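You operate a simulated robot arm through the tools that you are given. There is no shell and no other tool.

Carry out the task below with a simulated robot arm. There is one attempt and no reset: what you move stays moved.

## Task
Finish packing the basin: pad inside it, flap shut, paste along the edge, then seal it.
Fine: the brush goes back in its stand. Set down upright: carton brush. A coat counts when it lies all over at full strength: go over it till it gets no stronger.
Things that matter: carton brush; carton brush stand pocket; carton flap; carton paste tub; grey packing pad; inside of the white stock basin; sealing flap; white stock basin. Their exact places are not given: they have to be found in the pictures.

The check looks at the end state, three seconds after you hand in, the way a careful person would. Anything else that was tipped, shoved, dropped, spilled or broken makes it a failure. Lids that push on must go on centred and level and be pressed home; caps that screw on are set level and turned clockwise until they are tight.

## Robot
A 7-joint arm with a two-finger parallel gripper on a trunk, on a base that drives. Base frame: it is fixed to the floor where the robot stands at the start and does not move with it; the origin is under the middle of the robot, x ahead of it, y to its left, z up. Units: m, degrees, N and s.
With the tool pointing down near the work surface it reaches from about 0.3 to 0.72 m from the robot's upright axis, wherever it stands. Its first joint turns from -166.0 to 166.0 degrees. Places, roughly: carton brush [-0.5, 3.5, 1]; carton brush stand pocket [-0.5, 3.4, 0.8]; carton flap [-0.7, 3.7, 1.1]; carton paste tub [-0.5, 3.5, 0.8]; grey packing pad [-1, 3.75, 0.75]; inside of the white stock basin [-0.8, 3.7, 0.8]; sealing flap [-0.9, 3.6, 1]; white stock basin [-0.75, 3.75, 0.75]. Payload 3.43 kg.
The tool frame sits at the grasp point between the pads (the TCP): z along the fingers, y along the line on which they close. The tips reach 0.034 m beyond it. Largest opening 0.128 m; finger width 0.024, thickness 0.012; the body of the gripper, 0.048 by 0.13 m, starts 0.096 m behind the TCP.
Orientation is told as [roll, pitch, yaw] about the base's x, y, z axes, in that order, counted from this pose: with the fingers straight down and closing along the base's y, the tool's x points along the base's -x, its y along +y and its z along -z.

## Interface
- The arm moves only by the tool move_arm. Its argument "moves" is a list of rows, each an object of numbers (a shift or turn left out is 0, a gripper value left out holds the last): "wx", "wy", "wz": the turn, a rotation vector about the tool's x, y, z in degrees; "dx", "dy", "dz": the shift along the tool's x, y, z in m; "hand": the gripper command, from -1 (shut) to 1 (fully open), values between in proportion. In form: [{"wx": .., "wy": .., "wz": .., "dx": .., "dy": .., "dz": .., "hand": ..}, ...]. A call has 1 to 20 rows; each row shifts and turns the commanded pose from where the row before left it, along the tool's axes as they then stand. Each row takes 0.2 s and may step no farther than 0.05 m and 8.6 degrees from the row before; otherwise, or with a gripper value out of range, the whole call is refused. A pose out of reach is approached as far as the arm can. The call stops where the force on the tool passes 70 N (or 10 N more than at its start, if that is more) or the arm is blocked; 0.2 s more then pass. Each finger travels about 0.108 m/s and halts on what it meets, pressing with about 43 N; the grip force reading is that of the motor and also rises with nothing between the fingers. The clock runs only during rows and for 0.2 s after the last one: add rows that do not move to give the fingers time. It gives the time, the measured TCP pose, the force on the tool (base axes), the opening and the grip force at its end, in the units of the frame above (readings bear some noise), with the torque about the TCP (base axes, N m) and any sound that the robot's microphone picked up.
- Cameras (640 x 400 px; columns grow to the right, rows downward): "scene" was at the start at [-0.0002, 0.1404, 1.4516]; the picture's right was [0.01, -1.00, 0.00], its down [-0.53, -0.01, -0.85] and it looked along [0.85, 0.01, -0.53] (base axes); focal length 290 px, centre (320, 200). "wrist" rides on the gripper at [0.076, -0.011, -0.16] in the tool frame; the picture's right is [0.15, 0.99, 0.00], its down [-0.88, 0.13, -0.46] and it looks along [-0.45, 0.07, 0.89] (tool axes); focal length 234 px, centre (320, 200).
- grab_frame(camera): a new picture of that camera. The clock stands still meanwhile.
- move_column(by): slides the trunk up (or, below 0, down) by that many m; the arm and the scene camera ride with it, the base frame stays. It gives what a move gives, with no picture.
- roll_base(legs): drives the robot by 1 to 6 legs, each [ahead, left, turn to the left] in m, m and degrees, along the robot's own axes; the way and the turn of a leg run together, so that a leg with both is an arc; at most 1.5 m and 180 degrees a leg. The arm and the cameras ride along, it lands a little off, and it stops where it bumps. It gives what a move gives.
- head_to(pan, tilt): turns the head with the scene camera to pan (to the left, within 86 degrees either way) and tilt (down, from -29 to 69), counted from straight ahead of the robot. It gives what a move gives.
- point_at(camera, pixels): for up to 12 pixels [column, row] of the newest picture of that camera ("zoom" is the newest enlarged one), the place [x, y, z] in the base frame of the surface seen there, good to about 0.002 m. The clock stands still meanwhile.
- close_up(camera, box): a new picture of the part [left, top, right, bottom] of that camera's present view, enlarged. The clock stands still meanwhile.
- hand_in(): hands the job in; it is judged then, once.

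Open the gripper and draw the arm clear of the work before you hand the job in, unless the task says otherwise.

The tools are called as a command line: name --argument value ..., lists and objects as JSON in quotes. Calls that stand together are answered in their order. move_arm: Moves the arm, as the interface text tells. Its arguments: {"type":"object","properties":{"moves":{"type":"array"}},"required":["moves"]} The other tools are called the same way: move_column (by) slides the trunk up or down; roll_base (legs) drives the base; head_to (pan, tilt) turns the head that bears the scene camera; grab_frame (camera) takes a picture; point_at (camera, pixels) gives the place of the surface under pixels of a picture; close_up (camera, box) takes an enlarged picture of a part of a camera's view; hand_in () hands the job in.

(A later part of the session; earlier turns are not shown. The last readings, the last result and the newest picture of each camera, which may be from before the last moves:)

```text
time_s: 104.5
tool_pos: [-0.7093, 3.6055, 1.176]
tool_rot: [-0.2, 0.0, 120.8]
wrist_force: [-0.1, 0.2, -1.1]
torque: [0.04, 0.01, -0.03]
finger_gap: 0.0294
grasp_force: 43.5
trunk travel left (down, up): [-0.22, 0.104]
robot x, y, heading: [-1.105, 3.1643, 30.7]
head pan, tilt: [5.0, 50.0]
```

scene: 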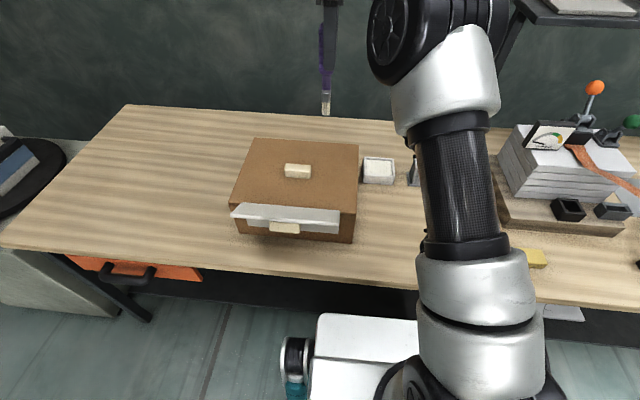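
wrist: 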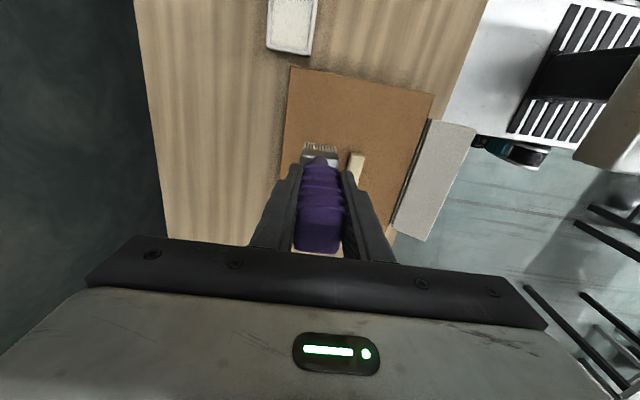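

It moves freely now with yaw 120.8°. I bring the brush to the strip's right end (n 1.07, u 3.43) and lower to just above the lid.

move_arm --moves '[{"dy": 0.035, "dx": 0.01}, {"dy": 0.035, "dx": 0.01}, {"dy": 0.035, "dx": 0.01}, {"dy": 0.034, "dx": 0.01}, {}, {"dz": 0.035}, {"dz": 0.035}, {}]'

grab_frame --camera "wrist"

close_up --camera "scene" --box '[210, 110, 390, 250]'

```text
time_s: 106.2
tool_pos: [-0.805, 3.4981, 1.1057]
tool_rot: [-0.2, 0.0, 120.8]
wrist_force: [-0.1, 0.7, -0.8]
torque: [-0.03, 0.01, 0.03]
finger_gap: 0.0293
grasp_force: 43.2
trunk travel left (down, up): [-0.22, 0.104]
robot x, y, heading: [-1.1038, 3.1585, 30.7]
head pan, tilt: [5.0, 50.0]
```

```text
taken
```

wrist: 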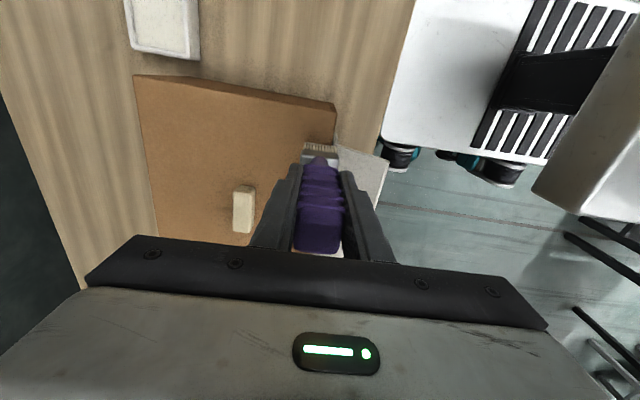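

```text
2.86 times, centred on (300, 180) of scene
```

zoom: 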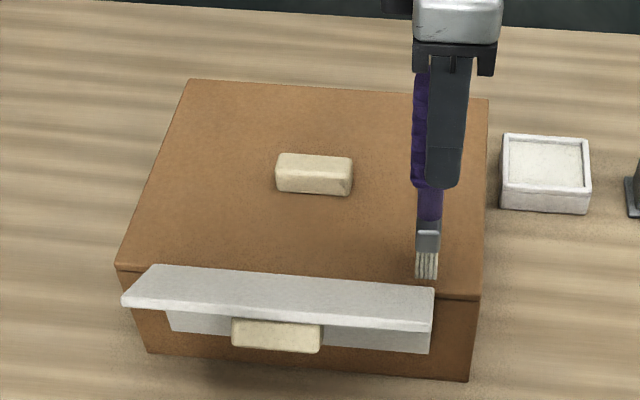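

The brush hovers 2 cm over the lid's right front edge. I lower to light contact and stroke left along the edge.

move_arm --moves '[{"dz": 0.012}, {"dz": 0.01}, {}, {"dx": -0.02}, {"dx": -0.02}, {"dx": -0.02}, {"dx": -0.02}, {}]'

close_up --camera "scene" --box '[210, 110, 390, 250]'

grab_frame --camera "wrist"

```text
time_s: 108.0
tool_pos: [-0.8465, 3.5662, 1.0793]
tool_rot: [-0.1, 0.2, 121.0]
wrist_force: [21.8, 1.7, -10.6]
torque: [0.61, -2.76, 0.79]
finger_gap: 0.0307
grasp_force: 43.1
trunk travel left (down, up): [-0.22, 0.104]
robot x, y, heading: [-1.1074, 3.157, 30.6]
head pan, tilt: [5.0, 50.0]
```

```text
2.86 times, centred on (300, 180) of scene
```

zoom: 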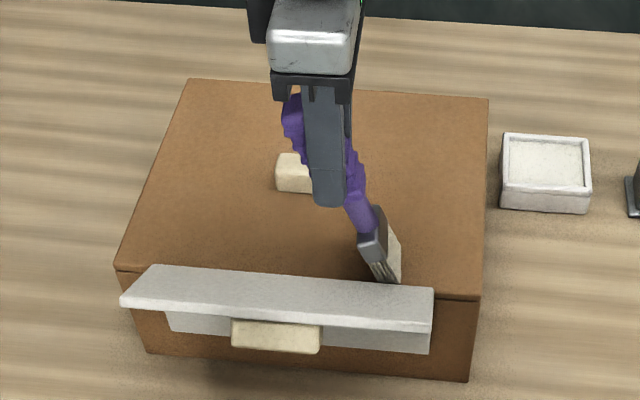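

```text
taken
```

wrist: 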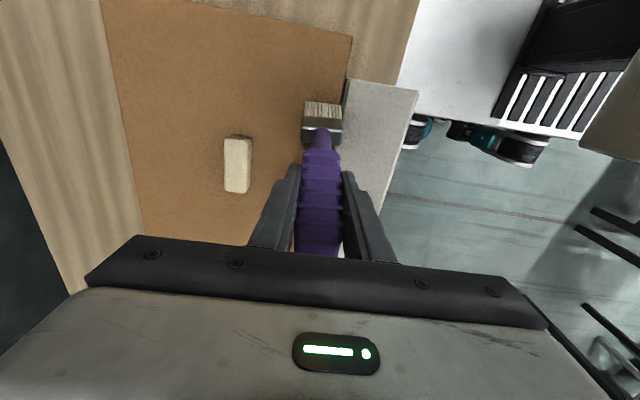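

The brush snagged (likely on the flap's right end by its hinge) and pivoted about 30° in the grip; no coat yet. I lift off at once and look.

move_arm --moves '[{"dz": -0.01, "dx": 0.01}, {"dz": -0.03}, {"dz": -0.03}, {}]'

close_up --camera "scene" --box '[210, 90, 390, 250]'

close_up --camera "wrist" --box '[100, 20, 460, 270]'

```text
time_s: 109.0
tool_pos: [-0.845, 3.5584, 1.1518]
tool_rot: [-0.1, 0.0, 121.0]
wrist_force: [-0.5, -1.5, -1.8]
torque: [0.02, 0.0, -0.01]
finger_gap: 0.0296
grasp_force: 43.3
trunk travel left (down, up): [-0.22, 0.104]
robot x, y, heading: [-1.1034, 3.1592, 30.7]
head pan, tilt: [5.0, 50.0]
```

```text
2.50 times, centred on (300, 170) of scene
```

zoom: 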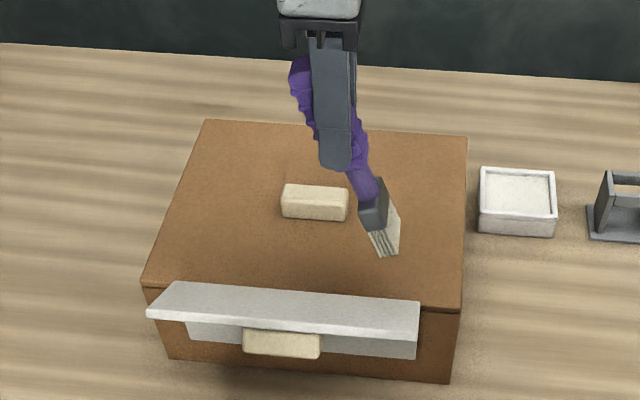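

```text
1.60 times, centred on (280, 145) of wrist
```

zoom: 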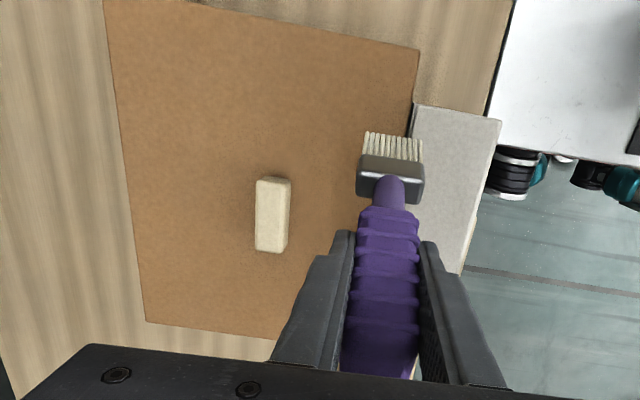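

No coat visible; the flap stands as before. I measure the brush's tilt and the lid/flap edge near the snag.

point_at --camera "zoom" --pixels '[[368, 135], [393, 137], [421, 140], [360, 175], [420, 182], [390, 190], [385, 250], [380, 330], [412, 108], [420, 50], [408, 150], [440, 130]]'

```text
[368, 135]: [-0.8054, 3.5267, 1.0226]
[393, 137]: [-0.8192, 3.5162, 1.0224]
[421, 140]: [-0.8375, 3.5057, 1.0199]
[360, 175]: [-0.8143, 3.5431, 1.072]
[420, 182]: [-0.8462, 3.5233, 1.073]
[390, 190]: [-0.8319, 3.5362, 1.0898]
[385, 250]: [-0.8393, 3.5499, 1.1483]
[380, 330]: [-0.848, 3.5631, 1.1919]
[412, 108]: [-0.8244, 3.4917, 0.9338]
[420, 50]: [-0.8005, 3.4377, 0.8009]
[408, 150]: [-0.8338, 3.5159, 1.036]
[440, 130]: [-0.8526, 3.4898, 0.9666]
```

The brush leans 20.6° in the grip. I tilt the hand the same amount the other way so the brush is upright again, and shift it a centimetre inward from the flap's edge.

move_arm --moves '[{"wy": -7}, {"wy": -7}, {"wy": -6.6}, {"dx": 0.0316, "dz": -0.0119, "dy": -0.005}, {"dx": 0.0316, "dz": -0.0119, "dy": -0.005}, {}]'

close_up --camera "scene" --box '[210, 90, 390, 250]'

point_at --camera "zoom" --pixels '[[395, 250], [405, 250], [415, 250], [400, 230], [410, 210], [418, 180], [418, 308], [420, 290], [455, 300]]'

close_up --camera "wrist" --box '[100, 20, 460, 270]'

```text
time_s: 110.5
tool_pos: [-0.8009, 3.5051, 1.1541]
tool_rot: [-0.2, -20.6, 120.8]
wrist_force: [0.1, -0.2, -1.3]
torque: [0.01, -0.05, 0.02]
finger_gap: 0.0296
grasp_force: 42.6
trunk travel left (down, up): [-0.22, 0.104]
robot x, y, heading: [-1.1055, 3.1576, 30.8]
head pan, tilt: [5.0, 50.0]
```

```text
2.50 times, centred on (300, 170) of scene
```

zoom: 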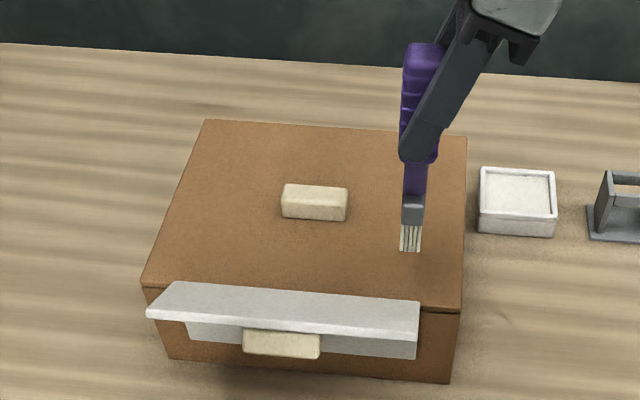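

```text
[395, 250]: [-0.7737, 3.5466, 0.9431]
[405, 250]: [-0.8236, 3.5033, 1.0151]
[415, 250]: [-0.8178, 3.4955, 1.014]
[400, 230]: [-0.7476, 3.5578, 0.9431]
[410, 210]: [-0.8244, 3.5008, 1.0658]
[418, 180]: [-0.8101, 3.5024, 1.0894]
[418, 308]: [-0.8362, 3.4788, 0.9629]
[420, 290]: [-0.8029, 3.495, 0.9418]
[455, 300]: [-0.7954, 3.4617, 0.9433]
```

```text
1.60 times, centred on (280, 145) of wrist
```

zoom: 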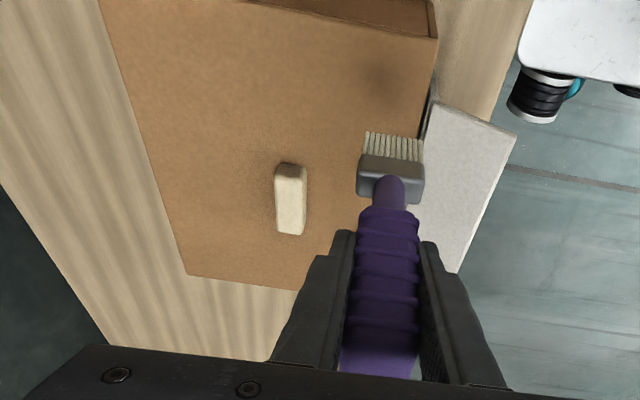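

The brush is upright again (bristles n 1.058–1.098, tip z 1.014). I lower it to first contact with the lid.

move_arm --moves '[{"dx": 0.0123, "dz": 0.0328}, {"dx": 0.0123, "dz": 0.0328}, {"dx": 0.0007, "dz": 0.0019}, {}]'

```text
time_s: 111.5
tool_pos: [-0.8003, 3.5066, 1.0825]
tool_rot: [-0.2, -20.6, 120.9]
wrist_force: [-0.1, 0.1, 7.0]
torque: [-0.14, 0.22, 0.01]
finger_gap: 0.03
grasp_force: 43.0
trunk travel left (down, up): [-0.22, 0.104]
robot x, y, heading: [-1.1069, 3.1593, 30.5]
head pan, tilt: [5.0, 50.0]
```

Light contact (8 N). I stroke 6 cm left and check the force and the mark.

move_arm --moves '[{"dx": -0.0187, "dz": 0.007}, {"dx": -0.0187, "dz": 0.007}, {"dx": -0.0187, "dz": 0.007}]'

close_up --camera "scene" --box '[210, 90, 390, 250]'

close_up --camera "wrist" --box '[100, 20, 460, 270]'

```text
time_s: 112.2
tool_pos: [-0.8323, 3.5565, 1.0828]
tool_rot: [-0.2, -20.6, 120.9]
wrist_force: [4.8, -8.0, 12.7]
torque: [-1.19, -0.53, 0.07]
finger_gap: 0.0296
grasp_force: 42.7
trunk travel left (down, up): [-0.22, 0.104]
robot x, y, heading: [-1.1043, 3.1606, 30.7]
head pan, tilt: [5.0, 50.0]
```

```text
2.50 times, centred on (300, 170) of scene
```

zoom: 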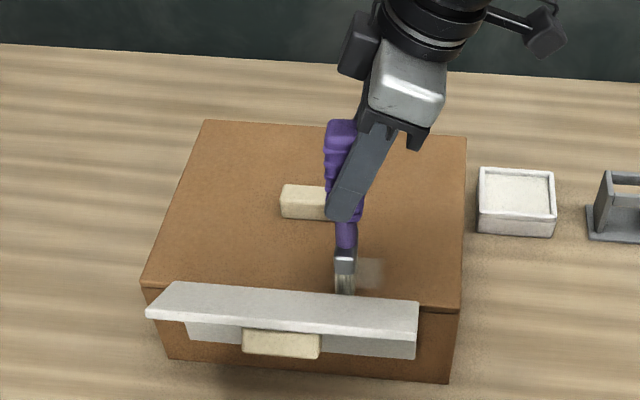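

```text
1.60 times, centred on (280, 145) of wrist
```

zoom: 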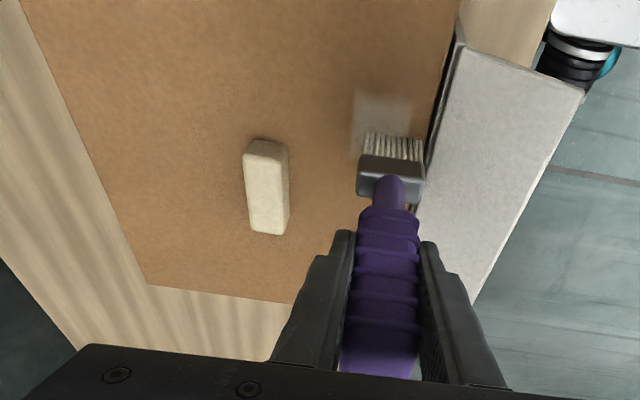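

A whitish coat appears at (370,270) in the zoom. I continue the stroke to the left end of the strip.

move_arm --moves '[{"dx": -0.0187, "dz": 0.007}, {"dx": -0.0187, "dz": 0.007}, {"dx": -0.0187, "dz": 0.007}, {"dx": -0.0187, "dz": 0.007}, {"dx": -0.0187, "dz": 0.007}, {"dx": -0.0187, "dz": 0.007}, {"dx": -0.0187, "dz": 0.007}, {"dx": -0.0187, "dz": 0.007}]'

close_up --camera "scene" --box '[210, 90, 390, 250]'

close_up --camera "wrist" --box '[100, 20, 460, 270]'

```text
time_s: 114.0
tool_pos: [-0.9128, 3.6954, 1.0827]
tool_rot: [-0.2, -20.6, 120.9]
wrist_force: [1.0, 2.4, -3.3]
torque: [0.29, -0.29, -0.05]
finger_gap: 0.0298
grasp_force: 43.0
trunk travel left (down, up): [-0.22, 0.104]
robot x, y, heading: [-1.1058, 3.1625, 30.6]
head pan, tilt: [5.0, 50.0]
```

```text
2.50 times, centred on (300, 170) of scene
```

zoom: 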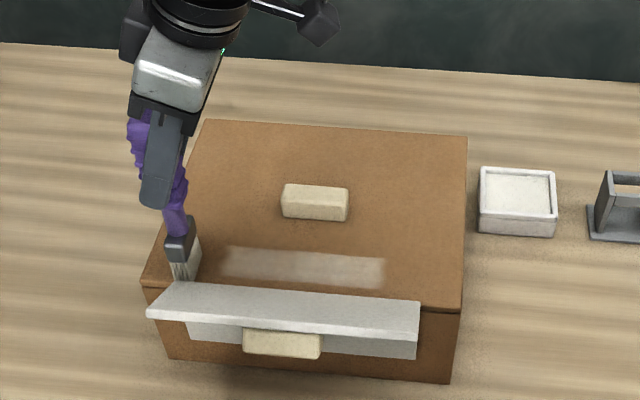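

```text
1.60 times, centred on (280, 145) of wrist
```

zoom: 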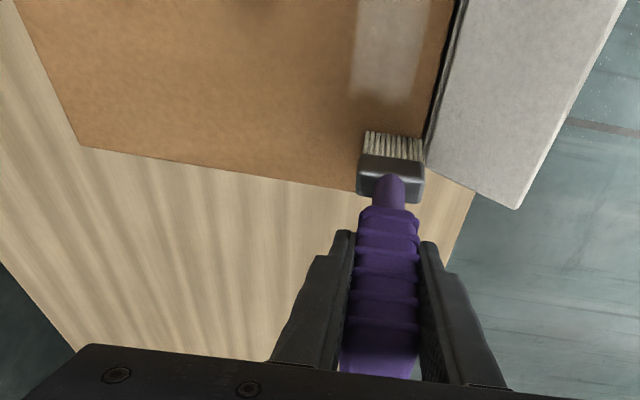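

The coat lies from (222,265) to (385,270) with clear ends: that's the zone. I lift the brush and measure the coat and the brush's lean.

move_arm --moves '[{"dx": -0.0106, "dz": -0.0281}, {"dx": -0.0106, "dz": -0.0281}, {}]'

close_up --camera "scene" --box '[240, 170, 350, 240]'

point_at --camera "zoom" --pixels '[[170, 100], [165, 175], [400, 125], [400, 195], [545, 145], [545, 205], [555, 170], [155, 140], [350, 110], [350, 190], [250, 180], [480, 200]]'

close_up --camera "wrist" --box '[100, 0, 460, 250]'

point_at --camera "zoom" --pixels '[[370, 165], [393, 168], [420, 170], [393, 220], [390, 300], [385, 350]]'

```text
time_s: 114.8
tool_pos: [-0.913, 3.6961, 1.1435]
tool_rot: [-0.1, -20.6, 120.9]
wrist_force: [0.1, 0.2, -1.5]
torque: [0.01, 0.0, 0.0]
finger_gap: 0.0297
grasp_force: 43.3
trunk travel left (down, up): [-0.22, 0.104]
robot x, y, heading: [-1.109, 3.161, 30.9]
head pan, tilt: [5.0, 50.0]
```

```text
5.71 times, centred on (295, 205) of scene
```

zoom: 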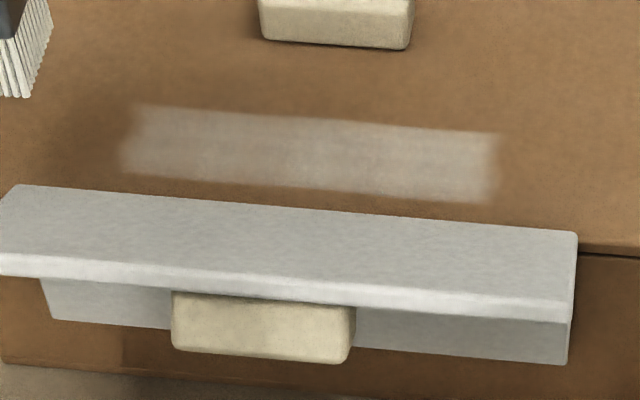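

```text
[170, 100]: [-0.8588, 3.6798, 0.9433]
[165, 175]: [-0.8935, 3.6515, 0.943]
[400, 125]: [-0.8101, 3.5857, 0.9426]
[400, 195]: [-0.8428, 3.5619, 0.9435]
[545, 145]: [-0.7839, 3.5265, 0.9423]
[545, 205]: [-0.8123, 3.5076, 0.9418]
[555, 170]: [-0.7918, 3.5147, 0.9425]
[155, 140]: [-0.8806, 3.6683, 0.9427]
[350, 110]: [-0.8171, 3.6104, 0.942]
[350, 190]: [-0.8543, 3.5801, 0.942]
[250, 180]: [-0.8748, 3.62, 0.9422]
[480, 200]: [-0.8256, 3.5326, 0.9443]
```

```text
1.60 times, centred on (280, 125) of wrist
```

zoom: 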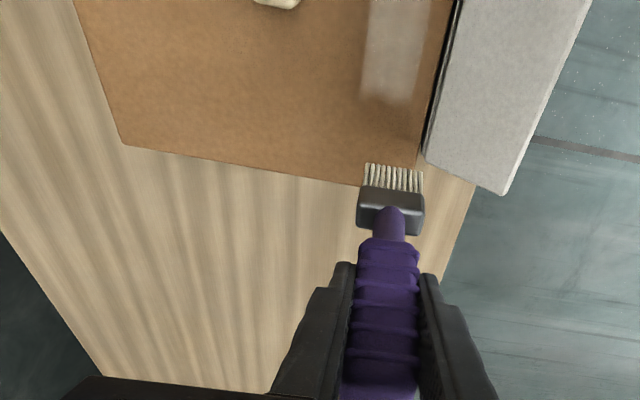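

```text
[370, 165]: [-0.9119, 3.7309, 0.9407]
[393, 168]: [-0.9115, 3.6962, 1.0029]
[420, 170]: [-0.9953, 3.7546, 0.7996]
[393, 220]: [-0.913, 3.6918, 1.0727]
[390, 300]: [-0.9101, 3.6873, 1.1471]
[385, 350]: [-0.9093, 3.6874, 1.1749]
```

The zone is about n 1.071–1.113, u 3.457–3.62; the coat is still faint. The brush is upright, so I shift to n 1.092, lower and go over it rightward and back.

move_arm --moves '[{"dy": -0.0135}, {"dx": 0.0108, "dz": 0.0286}, {"dx": 0.0108, "dz": 0.0286}, {"dx": 0.0187, "dz": -0.007}, {"dx": 0.0187, "dz": -0.007}, {"dx": 0.0187, "dz": -0.007}, {"dx": 0.0187, "dz": -0.007}, {"dx": 0.0187, "dz": -0.007}, {"dx": 0.0187, "dz": -0.007}, {"dx": 0.0187, "dz": -0.007}, {"dx": 0.0187, "dz": -0.007}, {"dx": 0.0187, "dz": -0.007}, {"dx": 0.0187, "dz": -0.007}, {}]'

close_up --camera "scene" --box '[240, 170, 350, 240]'

```text
time_s: 117.8
tool_pos: [-0.7982, 3.5288, 1.0819]
tool_rot: [-0.2, -20.8, 120.9]
wrist_force: [-5.8, 10.3, 21.5]
torque: [1.37, 0.82, 0.01]
finger_gap: 0.0294
grasp_force: 42.5
trunk travel left (down, up): [-0.22, 0.104]
robot x, y, heading: [-1.1082, 3.1595, 30.5]
head pan, tilt: [5.0, 50.0]
```

```text
5.71 times, centred on (295, 205) of scene
```

zoom: 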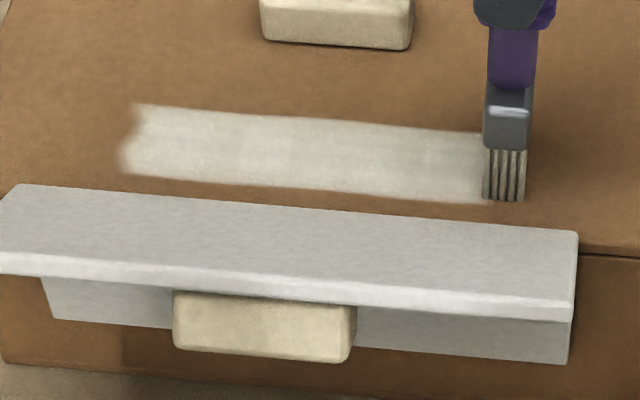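

The coat got much stronger. I go over it again leftward (raising 1 mm to ease pressure) and look.

move_arm --moves '[{"dx": -0.0191, "dz": 0.0061}, {"dx": -0.0187, "dz": 0.007}, {"dx": -0.0187, "dz": 0.007}, {"dx": -0.0187, "dz": 0.007}, {"dx": -0.0187, "dz": 0.007}, {"dx": -0.0187, "dz": 0.007}, {"dx": -0.0187, "dz": 0.007}, {"dx": -0.0187, "dz": 0.007}, {"dx": -0.0187, "dz": 0.007}, {"dx": -0.0187, "dz": 0.007}, {}]'

close_up --camera "scene" --box '[240, 170, 350, 240]'

```text
time_s: 120.2
tool_pos: [-0.9005, 3.7, 1.0831]
tool_rot: [-0.1, -20.6, 120.9]
wrist_force: [-0.1, -2.4, 2.8]
torque: [-0.23, 0.13, 0.04]
finger_gap: 0.0299
grasp_force: 43.4
trunk travel left (down, up): [-0.22, 0.104]
robot x, y, heading: [-1.1087, 3.1607, 30.8]
head pan, tilt: [5.0, 50.0]
```

```text
5.71 times, centred on (295, 205) of scene
```

zoom: 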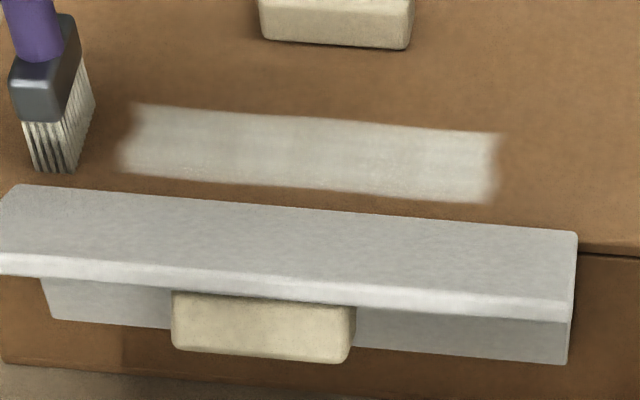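

The coat seems near-even but slightly patchy at (220,150). I go over it rightward once more.

move_arm --moves '[{"dx": 0.0187, "dz": -0.007}, {"dx": 0.0187, "dz": -0.007}, {"dx": 0.0187, "dz": -0.007}, {"dx": 0.0187, "dz": -0.007}, {"dx": 0.0187, "dz": -0.007}, {"dx": 0.0187, "dz": -0.007}, {"dx": 0.0187, "dz": -0.007}, {"dx": 0.0187, "dz": -0.007}, {"dx": 0.0187, "dz": -0.007}, {"dx": 0.0187, "dz": -0.007}, {"dx": -0.0139, "dz": -0.0374}, {}]'

close_up --camera "scene" --box '[240, 170, 350, 240]'

close_up --camera "wrist" --box '[200, 0, 480, 250]'

```text
time_s: 122.8
tool_pos: [-0.7991, 3.5292, 1.1209]
tool_rot: [-0.1, -20.6, 120.9]
wrist_force: [0.3, -0.2, -1.0]
torque: [0.01, -0.01, 0.0]
finger_gap: 0.0297
grasp_force: 42.8
trunk travel left (down, up): [-0.22, 0.104]
robot x, y, heading: [-1.1075, 3.1587, 30.7]
head pan, tilt: [5.0, 50.0]
```

```text
5.71 times, centred on (295, 205) of scene
```

zoom: 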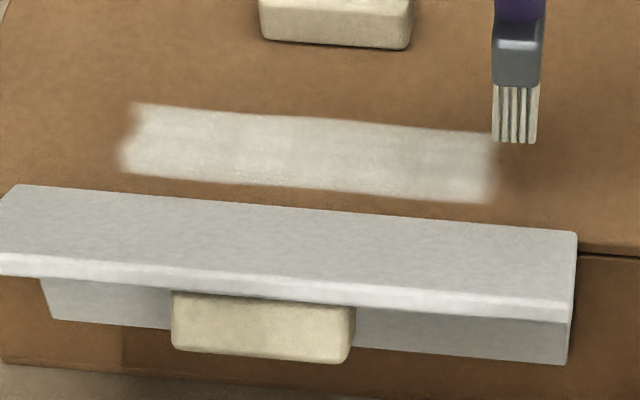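

```text
1.60 times, centred on (340, 125) of wrist
```

zoom: 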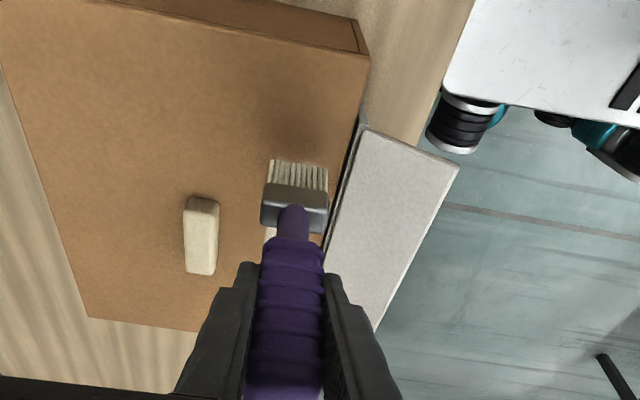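

The coat looks nearly saturated. I do one more pair of passes and lift again, to compare under the same view.

move_arm --moves '[{"dx": 0.0139, "dz": 0.0374}, {"dx": -0.0234, "dz": 0.0088}, {"dx": -0.0234, "dz": 0.0088}, {"dx": -0.0234, "dz": 0.0088}, {"dx": -0.0234, "dz": 0.0088}, {"dx": -0.0234, "dz": 0.0088}, {"dx": -0.0234, "dz": 0.0088}, {"dx": -0.0234, "dz": 0.0088}, {"dx": -0.0234, "dz": 0.0088}, {"dx": 0.0234, "dz": -0.0088}, {"dx": 0.0234, "dz": -0.0088}, {"dx": 0.0234, "dz": -0.0088}, {"dx": 0.0234, "dz": -0.0088}, {"dx": 0.0234, "dz": -0.0088}, {"dx": 0.0234, "dz": -0.0088}, {"dx": 0.0234, "dz": -0.0088}, {"dx": 0.0234, "dz": -0.0088}, {"dx": -0.0139, "dz": -0.0374}, {}]'

close_up --camera "scene" --box '[240, 170, 350, 240]'

```text
time_s: 126.8
tool_pos: [-0.7996, 3.5275, 1.1243]
tool_rot: [-0.1, -20.5, 120.8]
wrist_force: [-1.1, 0.2, -0.9]
torque: [-0.04, -0.01, -0.02]
finger_gap: 0.0296
grasp_force: 42.8
trunk travel left (down, up): [-0.22, 0.104]
robot x, y, heading: [-1.1023, 3.1578, 30.4]
head pan, tilt: [5.0, 50.0]
```

```text
5.71 times, centred on (295, 205) of scene
```

zoom: 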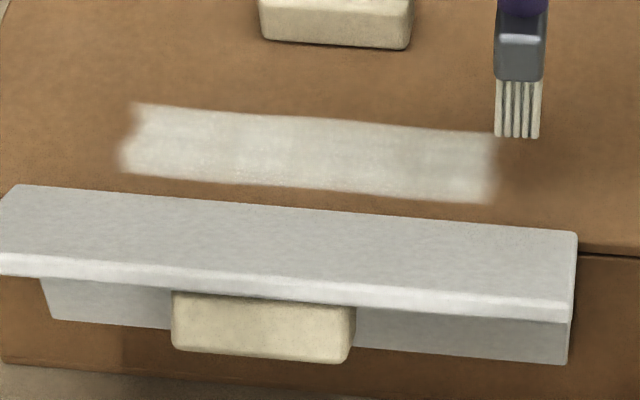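

Slightly whiter still. I continue with further passes, at n 1.085 and 1.100, and compare.

move_arm --moves '[{"dx": 0.0139, "dz": 0.0374, "dy": 0.008}, {"dx": -0.0234, "dz": 0.0088}, {"dx": -0.0234, "dz": 0.0088}, {"dx": -0.0234, "dz": 0.0088}, {"dx": -0.0234, "dz": 0.0088}, {"dx": -0.0234, "dz": 0.0088}, {"dx": -0.0234, "dz": 0.0088}, {"dx": -0.0234, "dz": 0.0088}, {"dx": -0.0234, "dz": 0.0088}, {"dx": 0.0234, "dz": -0.0088, "dy": -0.015}, {"dx": 0.0234, "dz": -0.0088}, {"dx": 0.0234, "dz": -0.0088}, {"dx": 0.0234, "dz": -0.0088}, {"dx": 0.0234, "dz": -0.0088}, {"dx": 0.0234, "dz": -0.0088}, {"dx": 0.0234, "dz": -0.0088}, {"dx": 0.0234, "dz": -0.0088}, {"dx": -0.0139, "dz": -0.0374, "dy": 0.007}, {}]'

close_up --camera "scene" --box '[240, 170, 350, 240]'

```text
time_s: 130.8
tool_pos: [-0.7988, 3.5265, 1.1233]
tool_rot: [-0.1, -20.6, 120.9]
wrist_force: [-0.7, -0.4, -1.6]
torque: [-0.01, 0.0, 0.0]
finger_gap: 0.0297
grasp_force: 42.9
trunk travel left (down, up): [-0.22, 0.104]
robot x, y, heading: [-1.1061, 3.1612, 30.6]
head pan, tilt: [5.0, 50.0]
```

```text
5.71 times, centred on (295, 205) of scene
```

zoom: 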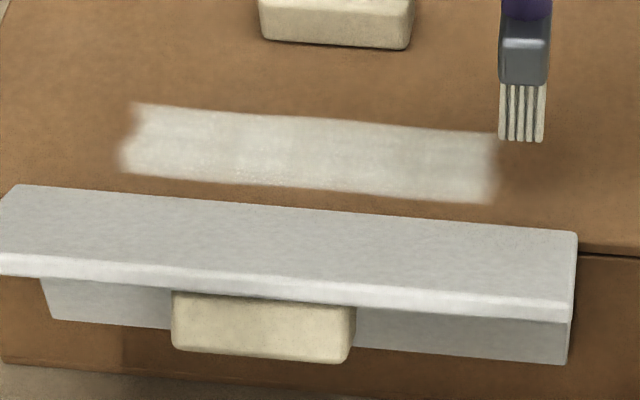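

The coat no longer changes. To be sure the brush did not just run dry I dip once more: I carry it to above the tub.

move_arm --moves '[{"dx": 0.0233, "dy": -0.0396, "dz": -0.0088}, {"dx": 0.0233, "dy": -0.0396, "dz": -0.0088}, {"dx": 0.0233, "dy": -0.0396, "dz": -0.0088}, {"dx": 0.0233, "dy": -0.0396, "dz": -0.0088}, {"dx": 0.0233, "dy": -0.0396, "dz": -0.0088}, {"dx": 0.0233, "dy": -0.0395, "dz": -0.0086}, {}]'

grab_frame --camera "scene"

close_up --camera "scene" --box '[240, 170, 350, 240]'

```text
time_s: 132.4
tool_pos: [-0.5157, 3.5239, 1.1213]
tool_rot: [0.0, -20.6, 120.9]
wrist_force: [-0.3, 0.6, -1.2]
torque: [-0.04, 0.02, 0.03]
finger_gap: 0.0297
grasp_force: 43.4
trunk travel left (down, up): [-0.22, 0.104]
robot x, y, heading: [-1.1034, 3.1612, 30.7]
head pan, tilt: [5.0, 50.0]
```

```text
taken
```

scene: 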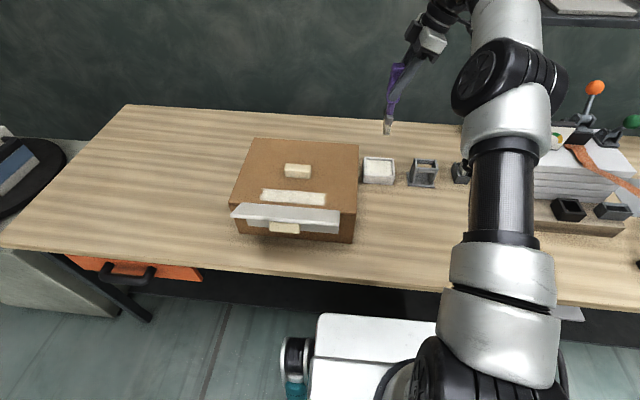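

```text
5.71 times, centred on (295, 205) of scene
```

zoom: 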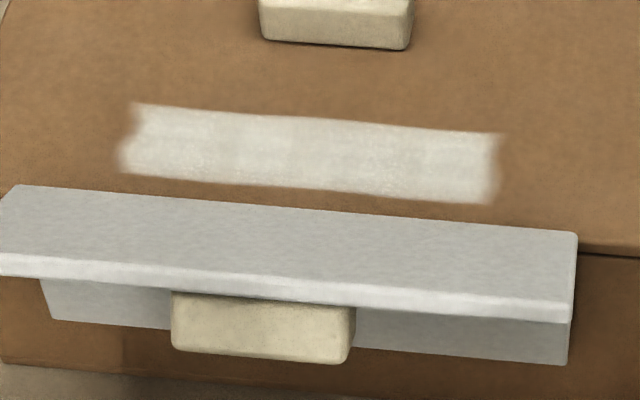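

The coat is even and white. I dip once more (contact expected at TCP z ≈0.974).

move_arm --moves '[{"dx": 0.013, "dz": 0.0346}, {"dx": 0.013, "dz": 0.0346}, {"dx": 0.013, "dz": 0.0346}, {"dx": 0.0123, "dz": 0.0328}, {"dx": 0.0009, "dz": 0.0024}, {}, {"dx": 0.0112, "dz": -0.0042}, {"dx": -0.0112, "dz": 0.0042}, {}]'

close_up --camera "scene" --box '[330, 90, 450, 210]'

```text
time_s: 134.4
tool_pos: [-0.5169, 3.5234, 0.9739]
tool_rot: [0.0, -20.5, 120.8]
wrist_force: [-1.0, -0.2, -2.6]
torque: [0.01, -0.01, 0.01]
finger_gap: 0.0297
grasp_force: 42.7
trunk travel left (down, up): [-0.22, 0.104]
robot x, y, heading: [-1.1072, 3.1592, 30.8]
head pan, tilt: [5.0, 50.0]
```

```text
3.33 times, centred on (390, 150) of scene
```

zoom: 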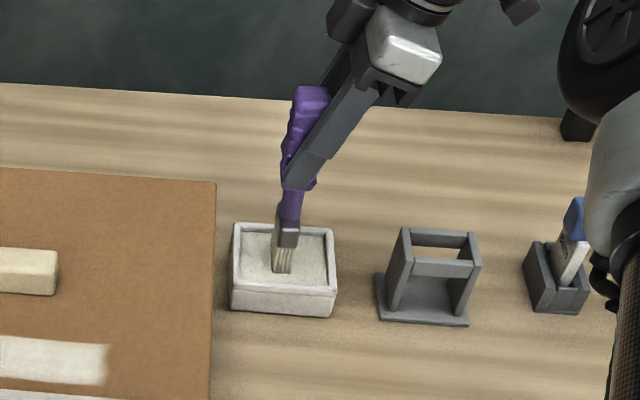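

Just not touching yet. I lower 5 mm more, stroke, and check.

move_arm --moves '[{"dx": 0.0018, "dz": 0.0047}, {}, {"dx": 0.0075, "dz": -0.0028}, {"dx": -0.015, "dz": 0.0056}, {"dx": 0.0075, "dz": -0.0028}, {}]'

point_at --camera "zoom" --pixels '[[283, 268], [290, 235], [292, 200], [310, 95], [275, 268], [291, 268]]'

```text
time_s: 135.8
tool_pos: [-0.5179, 3.5233, 0.972]
tool_rot: [-0.6, -20.7, 121.0]
wrist_force: [2.8, -0.3, 35.0]
torque: [-0.19, 0.36, 0.03]
finger_gap: 0.0295
grasp_force: 43.2
trunk travel left (down, up): [-0.22, 0.104]
robot x, y, heading: [-1.1052, 3.1593, 30.8]
head pan, tilt: [5.0, 50.0]
```

```text
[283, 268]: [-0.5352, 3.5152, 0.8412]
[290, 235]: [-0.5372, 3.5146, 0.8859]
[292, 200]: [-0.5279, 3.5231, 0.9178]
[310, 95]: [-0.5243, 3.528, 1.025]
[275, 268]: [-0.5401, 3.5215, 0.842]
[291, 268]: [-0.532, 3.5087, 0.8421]
```

Dipped (35 N). I lift and return to the strip's right end.

move_arm --moves '[{"dx": -0.013, "dz": -0.0346}, {"dx": -0.013, "dz": -0.0346}, {"dx": -0.013, "dz": -0.0346}, {"dx": -0.013, "dz": -0.0346}, {"dx": -0.0015, "dz": -0.004}, {"dx": -0.0233, "dy": 0.0396, "dz": 0.0088}, {"dx": -0.0233, "dy": 0.0396, "dz": 0.0088}, {"dx": -0.0233, "dy": 0.0396, "dz": 0.0088}, {"dx": -0.0233, "dy": 0.0396, "dz": 0.0088}, {"dx": -0.0233, "dy": 0.0396, "dz": 0.0088}, {"dx": -0.0233, "dy": 0.0395, "dz": 0.0086}, {}]'

close_up --camera "wrist" --box '[200, 0, 480, 250]'

```text
time_s: 138.4
tool_pos: [-0.7974, 3.5282, 1.1189]
tool_rot: [-0.1, -20.5, 120.8]
wrist_force: [-0.4, 0.4, -0.7]
torque: [0.01, -0.04, 0.0]
finger_gap: 0.0298
grasp_force: 42.5
trunk travel left (down, up): [-0.22, 0.104]
robot x, y, heading: [-1.106, 3.1581, 31.0]
head pan, tilt: [5.0, 50.0]
```

```text
1.60 times, centred on (340, 125) of wrist
```

zoom: 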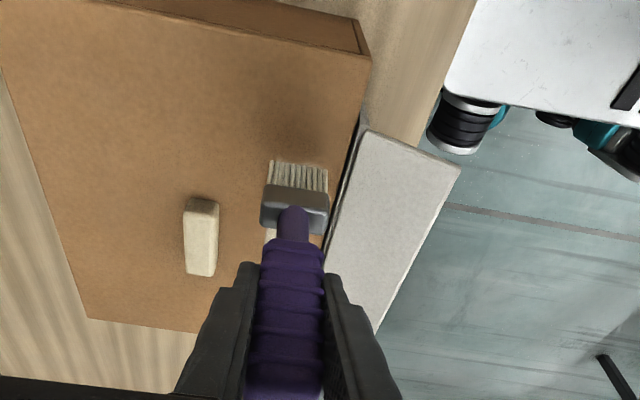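

I lower and run two more passes over the coat, then lift away toward the tub so I can compare with the clean view.

move_arm --moves '[{"dx": 0.0128, "dz": 0.0341}, {"dx": -0.0234, "dz": 0.0088}, {"dx": -0.0234, "dz": 0.0088}, {"dx": -0.0234, "dz": 0.0088}, {"dx": -0.0234, "dz": 0.0088}, {"dx": -0.0234, "dz": 0.0088}, {"dx": -0.0234, "dz": 0.0088}, {"dx": -0.0234, "dz": 0.0088}, {"dx": -0.0234, "dz": 0.0088}, {"dx": 0.0234, "dz": -0.0088}, {"dx": 0.0234, "dz": -0.0088}, {"dx": 0.0234, "dz": -0.0088}, {"dx": 0.0234, "dz": -0.0088}, {"dx": 0.0234, "dz": -0.0088}, {"dx": 0.0234, "dz": -0.0088}, {"dx": 0.0234, "dz": -0.0088}, {"dx": 0.0234, "dz": -0.0088}, {"dx": -0.0128, "dz": -0.0341}, {}]'

move_arm --moves '[{"dx": 0.0233, "dy": -0.0396, "dz": -0.0088}, {"dx": 0.0233, "dy": -0.0396, "dz": -0.0088}, {"dx": 0.0233, "dy": -0.0396, "dz": -0.0088}, {"dx": 0.0233, "dy": -0.0396, "dz": -0.0088}, {}]'

close_up --camera "scene" --box '[240, 170, 350, 240]'

```text
time_s: 142.4
tool_pos: [-0.7991, 3.5282, 1.1222]
tool_rot: [-0.1, -20.6, 120.9]
wrist_force: [0.2, -1.3, -0.3]
torque: [-0.05, -0.01, -0.04]
finger_gap: 0.0293
grasp_force: 42.7
trunk travel left (down, up): [-0.22, 0.104]
robot x, y, heading: [-1.1096, 3.1575, 30.5]
head pan, tilt: [5.0, 50.0]
```

```text
time_s: 143.7
tool_pos: [-0.611, 3.5244, 1.1206]
tool_rot: [0.0, -20.6, 120.9]
wrist_force: [-0.3, -1.1, -2.2]
torque: [-0.01, 0.04, 0.02]
finger_gap: 0.0296
grasp_force: 42.6
trunk travel left (down, up): [-0.22, 0.104]
robot x, y, heading: [-1.1066, 3.158, 30.7]
head pan, tilt: [5.0, 50.0]
```

```text
5.71 times, centred on (295, 205) of scene
```

zoom: 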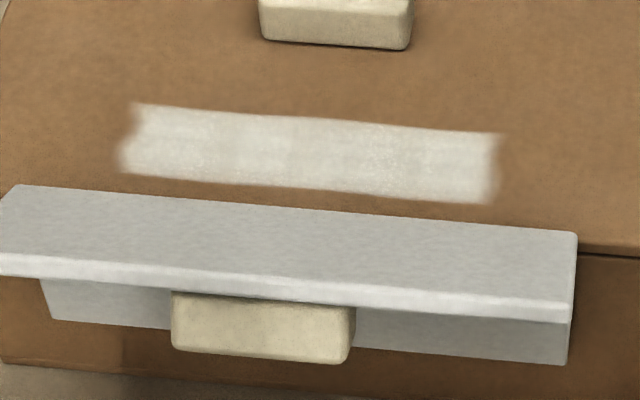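

The right part became a touch whiter, so I go over it again, at n 1.088 and 1.098, and compare.

move_arm --moves '[{"dx": -0.0233, "dy": 0.0396, "dz": 0.0088}, {"dx": -0.0233, "dy": 0.0396, "dz": 0.0088}, {"dx": -0.0233, "dy": 0.0396, "dz": 0.0088}, {"dx": -0.0233, "dy": 0.0396, "dz": 0.0088}, {"dx": 0.0128, "dz": 0.0341, "dy": 0.005}, {"dx": -0.0187, "dz": 0.007}, {"dx": -0.0187, "dz": 0.007}, {"dx": -0.0187, "dz": 0.007}, {"dx": -0.0187, "dz": 0.007}, {"dx": -0.0187, "dz": 0.007}, {"dx": -0.0187, "dz": 0.007}, {"dx": -0.0187, "dz": 0.007}, {"dx": -0.0187, "dz": 0.007}, {"dx": -0.0187, "dz": 0.007}, {"dx": -0.0187, "dz": 0.007}, {"dy": -0.01}]'

move_arm --moves '[{"dx": 0.0187, "dz": -0.007}, {"dx": 0.0187, "dz": -0.007}, {"dx": 0.0187, "dz": -0.007}, {"dx": 0.0187, "dz": -0.007}, {"dx": 0.0187, "dz": -0.007}, {"dx": 0.0187, "dz": -0.007}, {"dx": 0.0187, "dz": -0.007}, {"dx": 0.0187, "dz": -0.007}, {"dx": 0.0187, "dz": -0.007}, {"dx": 0.0187, "dz": -0.007}, {"dx": -0.0128, "dz": -0.0341, "dy": 0.005}, {"dx": 0.0233, "dy": -0.0396, "dz": -0.0088}, {"dx": 0.0233, "dy": -0.0396, "dz": -0.0088}, {"dx": 0.0233, "dy": -0.0396, "dz": -0.0088}, {"dx": 0.0233, "dy": -0.0396, "dz": -0.0088}, {}]'

close_up --camera "scene" --box '[240, 170, 350, 240]'

```text
time_s: 147.1
tool_pos: [-0.8957, 3.7042, 1.0834]
tool_rot: [-0.2, -20.6, 120.9]
wrist_force: [-0.2, -0.2, -1.3]
torque: [0.02, -0.02, 0.01]
finger_gap: 0.0294
grasp_force: 43.3
trunk travel left (down, up): [-0.22, 0.104]
robot x, y, heading: [-1.1051, 3.1584, 30.7]
head pan, tilt: [5.0, 50.0]
```

```text
time_s: 150.4
tool_pos: [-0.6095, 3.5256, 1.1206]
tool_rot: [-0.2, -20.7, 120.9]
wrist_force: [0.3, -0.2, -1.5]
torque: [0.01, 0.01, 0.01]
finger_gap: 0.0299
grasp_force: 43.3
trunk travel left (down, up): [-0.22, 0.104]
robot x, y, heading: [-1.108, 3.156, 30.5]
head pan, tilt: [5.0, 50.0]
```

```text
5.71 times, centred on (295, 205) of scene
```

zoom: 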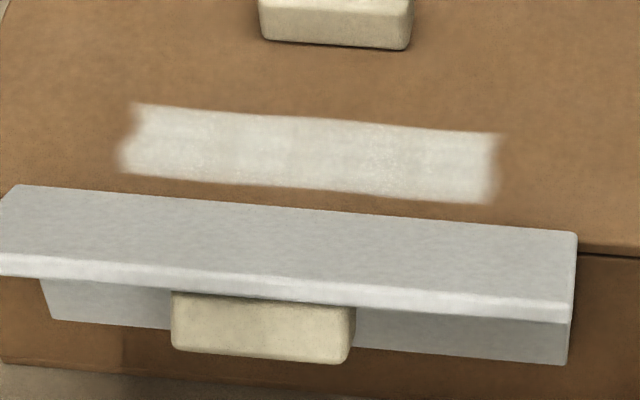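

The coat no longer changes: full strength all over. Now I turn the brush about the vertical by −90° (back to its stand orientation), the hand leaning toward me.

move_arm --moves '[{"wx": 2.886, "wz": 7.675}, {"wx": 2.886, "wz": 7.675}, {"wx": 2.886, "wz": 7.675}, {"wx": 2.886, "wz": 7.675}, {"wx": 2.886, "wz": 7.675}, {"wx": 2.886, "wz": 7.675}, {"wx": 2.886, "wz": 7.675}, {"wx": 2.886, "wz": 7.675}, {"wx": 2.886, "wz": 7.675}, {"wx": 2.886, "wz": 7.675}, {"wx": 2.886, "wz": 7.675}, {}]'

grab_frame --camera "scene"

grab_frame --camera "wrist"

```text
time_s: 153.1
tool_pos: [-0.6106, 3.5243, 1.1185]
tool_rot: [-0.1, -20.8, 30.6]
wrist_force: [-0.3, 0.7, -1.9]
torque: [0.02, -0.04, -0.02]
finger_gap: 0.0296
grasp_force: 42.9
trunk travel left (down, up): [-0.22, 0.104]
robot x, y, heading: [-1.103, 3.157, 30.7]
head pan, tilt: [5.0, 50.0]
```

```text
taken
```

scene: 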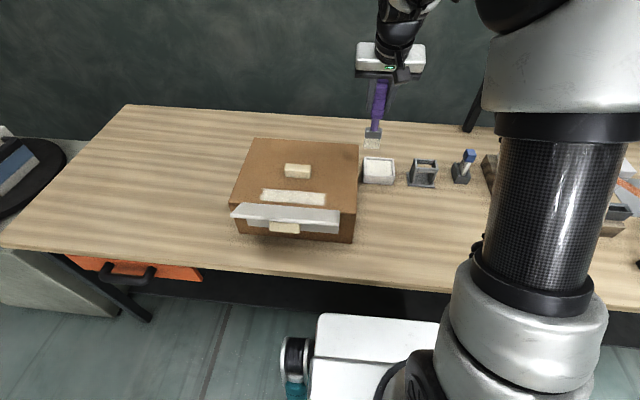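

```text
taken
```

wrist: 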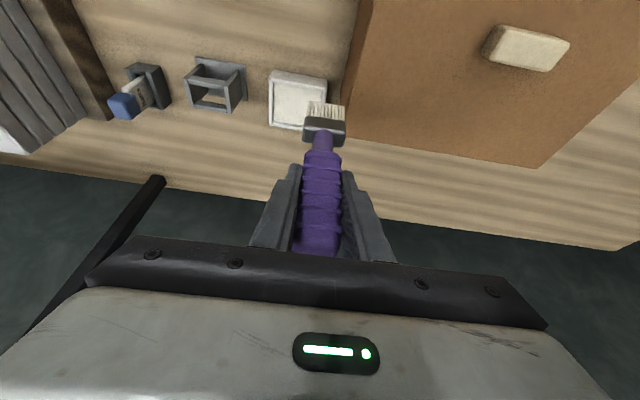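

Orientation is right. I carry the brush above the stand pocket at (-0.463, 3.395) and then measure its alignment.

move_arm --moves '[{"dy": -0.0373, "dx": -0.0114, "dz": 0.0043}, {"dy": -0.0373, "dx": -0.0114, "dz": 0.0043}, {"dy": -0.0373, "dx": -0.0114, "dz": 0.0043}, {"dy": -0.0373, "dx": -0.0114, "dz": 0.0043}, {"dy": -0.0372, "dx": -0.0116, "dz": 0.0045}, {}]'

head_to --pan -10 --tilt 45

grab_frame --camera "scene"

close_up --camera "scene" --box '[300, 90, 420, 230]'

grab_frame --camera "wrist"

```text
time_s: 154.4
tool_pos: [-0.4645, 3.3959, 1.1189]
tool_rot: [-0.1, -20.8, 30.7]
wrist_force: [-0.5, -0.1, -0.8]
torque: [0.01, 0.03, 0.03]
finger_gap: 0.03
grasp_force: 43.0
trunk travel left (down, up): [-0.22, 0.104]
robot x, y, heading: [-1.1054, 3.1603, 30.6]
head pan, tilt: [5.0, 50.0]
```

```text
time_s: 155.2
tool_pos: [-0.4651, 3.3956, 1.1191]
tool_rot: [0.0, -20.8, 30.7]
wrist_force: [-1.6, -0.5, -0.6]
torque: [-0.01, -0.01, -0.01]
finger_gap: 0.0302
grasp_force: 43.5
trunk travel left (down, up): [-0.22, 0.104]
robot x, y, heading: [-1.1032, 3.1569, 30.7]
head pan, tilt: [-10.0, 45.0]
```

```text
taken
```

scene: 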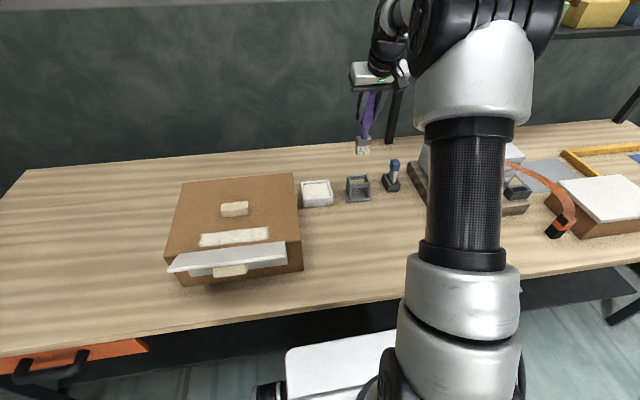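

```text
2.86 times, centred on (360, 160) of scene
```

zoom: 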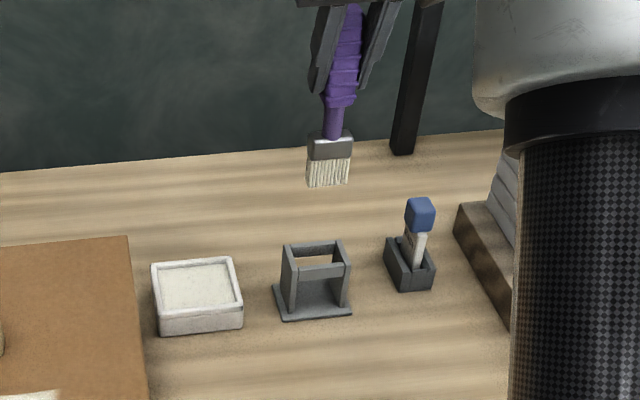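

```text
taken
```

wrist: 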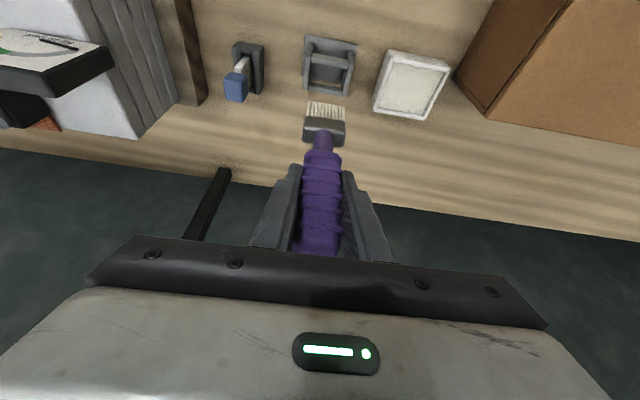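

I measure the bristles, ferrule and handle as well as the pocket from these views.

point_at --camera "zoom" --pixels '[[312, 183], [330, 183], [347, 181], [330, 150], [312, 152], [347, 148], [335, 118], [345, 60], [297, 275], [348, 270], [287, 247], [338, 243]]'

point_at --camera "wrist" --pixels '[[310, 105], [325, 106], [342, 108], [325, 122], [308, 130], [342, 132], [322, 145], [320, 220], [308, 45], [355, 45], [308, 88], [350, 92]]'

```text
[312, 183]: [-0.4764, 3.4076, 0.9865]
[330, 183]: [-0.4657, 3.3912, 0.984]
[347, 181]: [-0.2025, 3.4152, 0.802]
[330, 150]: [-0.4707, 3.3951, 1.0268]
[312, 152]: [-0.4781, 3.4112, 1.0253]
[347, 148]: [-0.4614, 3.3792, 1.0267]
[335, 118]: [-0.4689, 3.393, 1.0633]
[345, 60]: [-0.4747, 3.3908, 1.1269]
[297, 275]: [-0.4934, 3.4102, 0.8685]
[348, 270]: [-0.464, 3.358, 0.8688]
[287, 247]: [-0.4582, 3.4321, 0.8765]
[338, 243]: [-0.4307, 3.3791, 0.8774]
```

```text
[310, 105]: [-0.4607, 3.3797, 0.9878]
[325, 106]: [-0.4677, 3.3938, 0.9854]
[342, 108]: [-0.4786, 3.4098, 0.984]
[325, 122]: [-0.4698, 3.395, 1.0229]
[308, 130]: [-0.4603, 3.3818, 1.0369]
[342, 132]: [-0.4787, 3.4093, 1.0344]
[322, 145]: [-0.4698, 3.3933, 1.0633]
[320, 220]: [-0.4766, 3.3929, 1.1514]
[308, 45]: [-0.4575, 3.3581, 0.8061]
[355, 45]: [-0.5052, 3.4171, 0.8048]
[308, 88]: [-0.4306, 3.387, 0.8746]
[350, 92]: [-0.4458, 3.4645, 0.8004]
```

The brush is vertical and within 2 mm of the pocket axis. I correct slightly and lower until the bristles are at the pocket's mouth.

move_arm --moves '[{"dx": -0.0014, "dz": 0.0005, "dy": -0.001}, {"dx": 0.01184, "dz": 0.03116}, {"dx": 0.01184, "dz": 0.03116}, {"dx": 0.01184, "dz": 0.03116}, {}]'

close_up --camera "scene" --box '[310, 110, 410, 210]'

close_up --camera "wrist" --box '[230, 20, 430, 180]'

```text
time_s: 156.4
tool_pos: [-0.4609, 3.3955, 1.0199]
tool_rot: [0.0, -20.7, 30.7]
wrist_force: [-0.2, -0.3, -1.7]
torque: [0.01, 0.06, 0.02]
finger_gap: 0.0297
grasp_force: 43.3
trunk travel left (down, up): [-0.22, 0.104]
robot x, y, heading: [-1.1075, 3.159, 30.9]
head pan, tilt: [-10.0, 45.0]
```

```text
4.00 times, centred on (360, 160) of scene
```

zoom: 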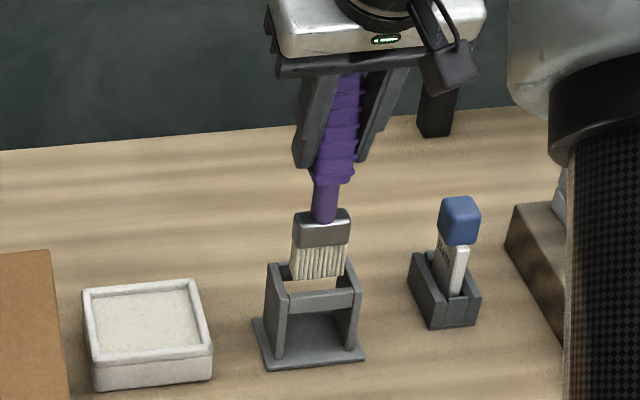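

```text
2.50 times, centred on (330, 100) of wrist
```

zoom: 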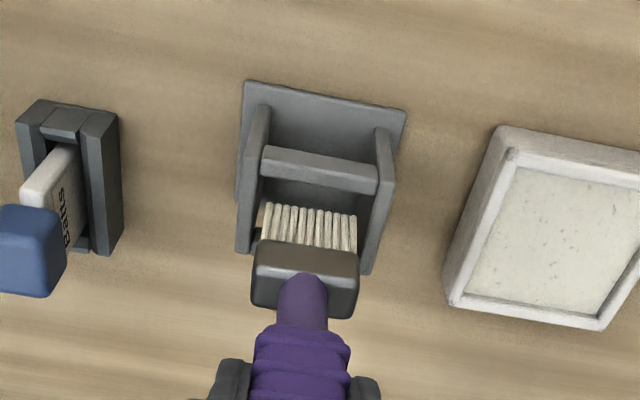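

The bristles are right at the pocket's mouth. I measure bristle and wall positions before lowering.

point_at --camera "zoom" --pixels '[[264, 225], [354, 235], [308, 230], [268, 175], [378, 185], [320, 172], [248, 250], [370, 265], [265, 110], [385, 130], [258, 270], [355, 280]]'

```text
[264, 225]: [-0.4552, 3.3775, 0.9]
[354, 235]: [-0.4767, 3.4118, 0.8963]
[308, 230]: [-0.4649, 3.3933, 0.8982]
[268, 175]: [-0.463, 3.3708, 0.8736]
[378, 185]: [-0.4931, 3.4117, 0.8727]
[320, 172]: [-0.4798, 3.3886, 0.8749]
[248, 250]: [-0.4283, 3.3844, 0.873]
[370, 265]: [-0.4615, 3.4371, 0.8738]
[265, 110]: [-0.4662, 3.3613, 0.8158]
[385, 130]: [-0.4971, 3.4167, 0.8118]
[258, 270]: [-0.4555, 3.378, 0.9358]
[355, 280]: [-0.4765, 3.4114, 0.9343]
```

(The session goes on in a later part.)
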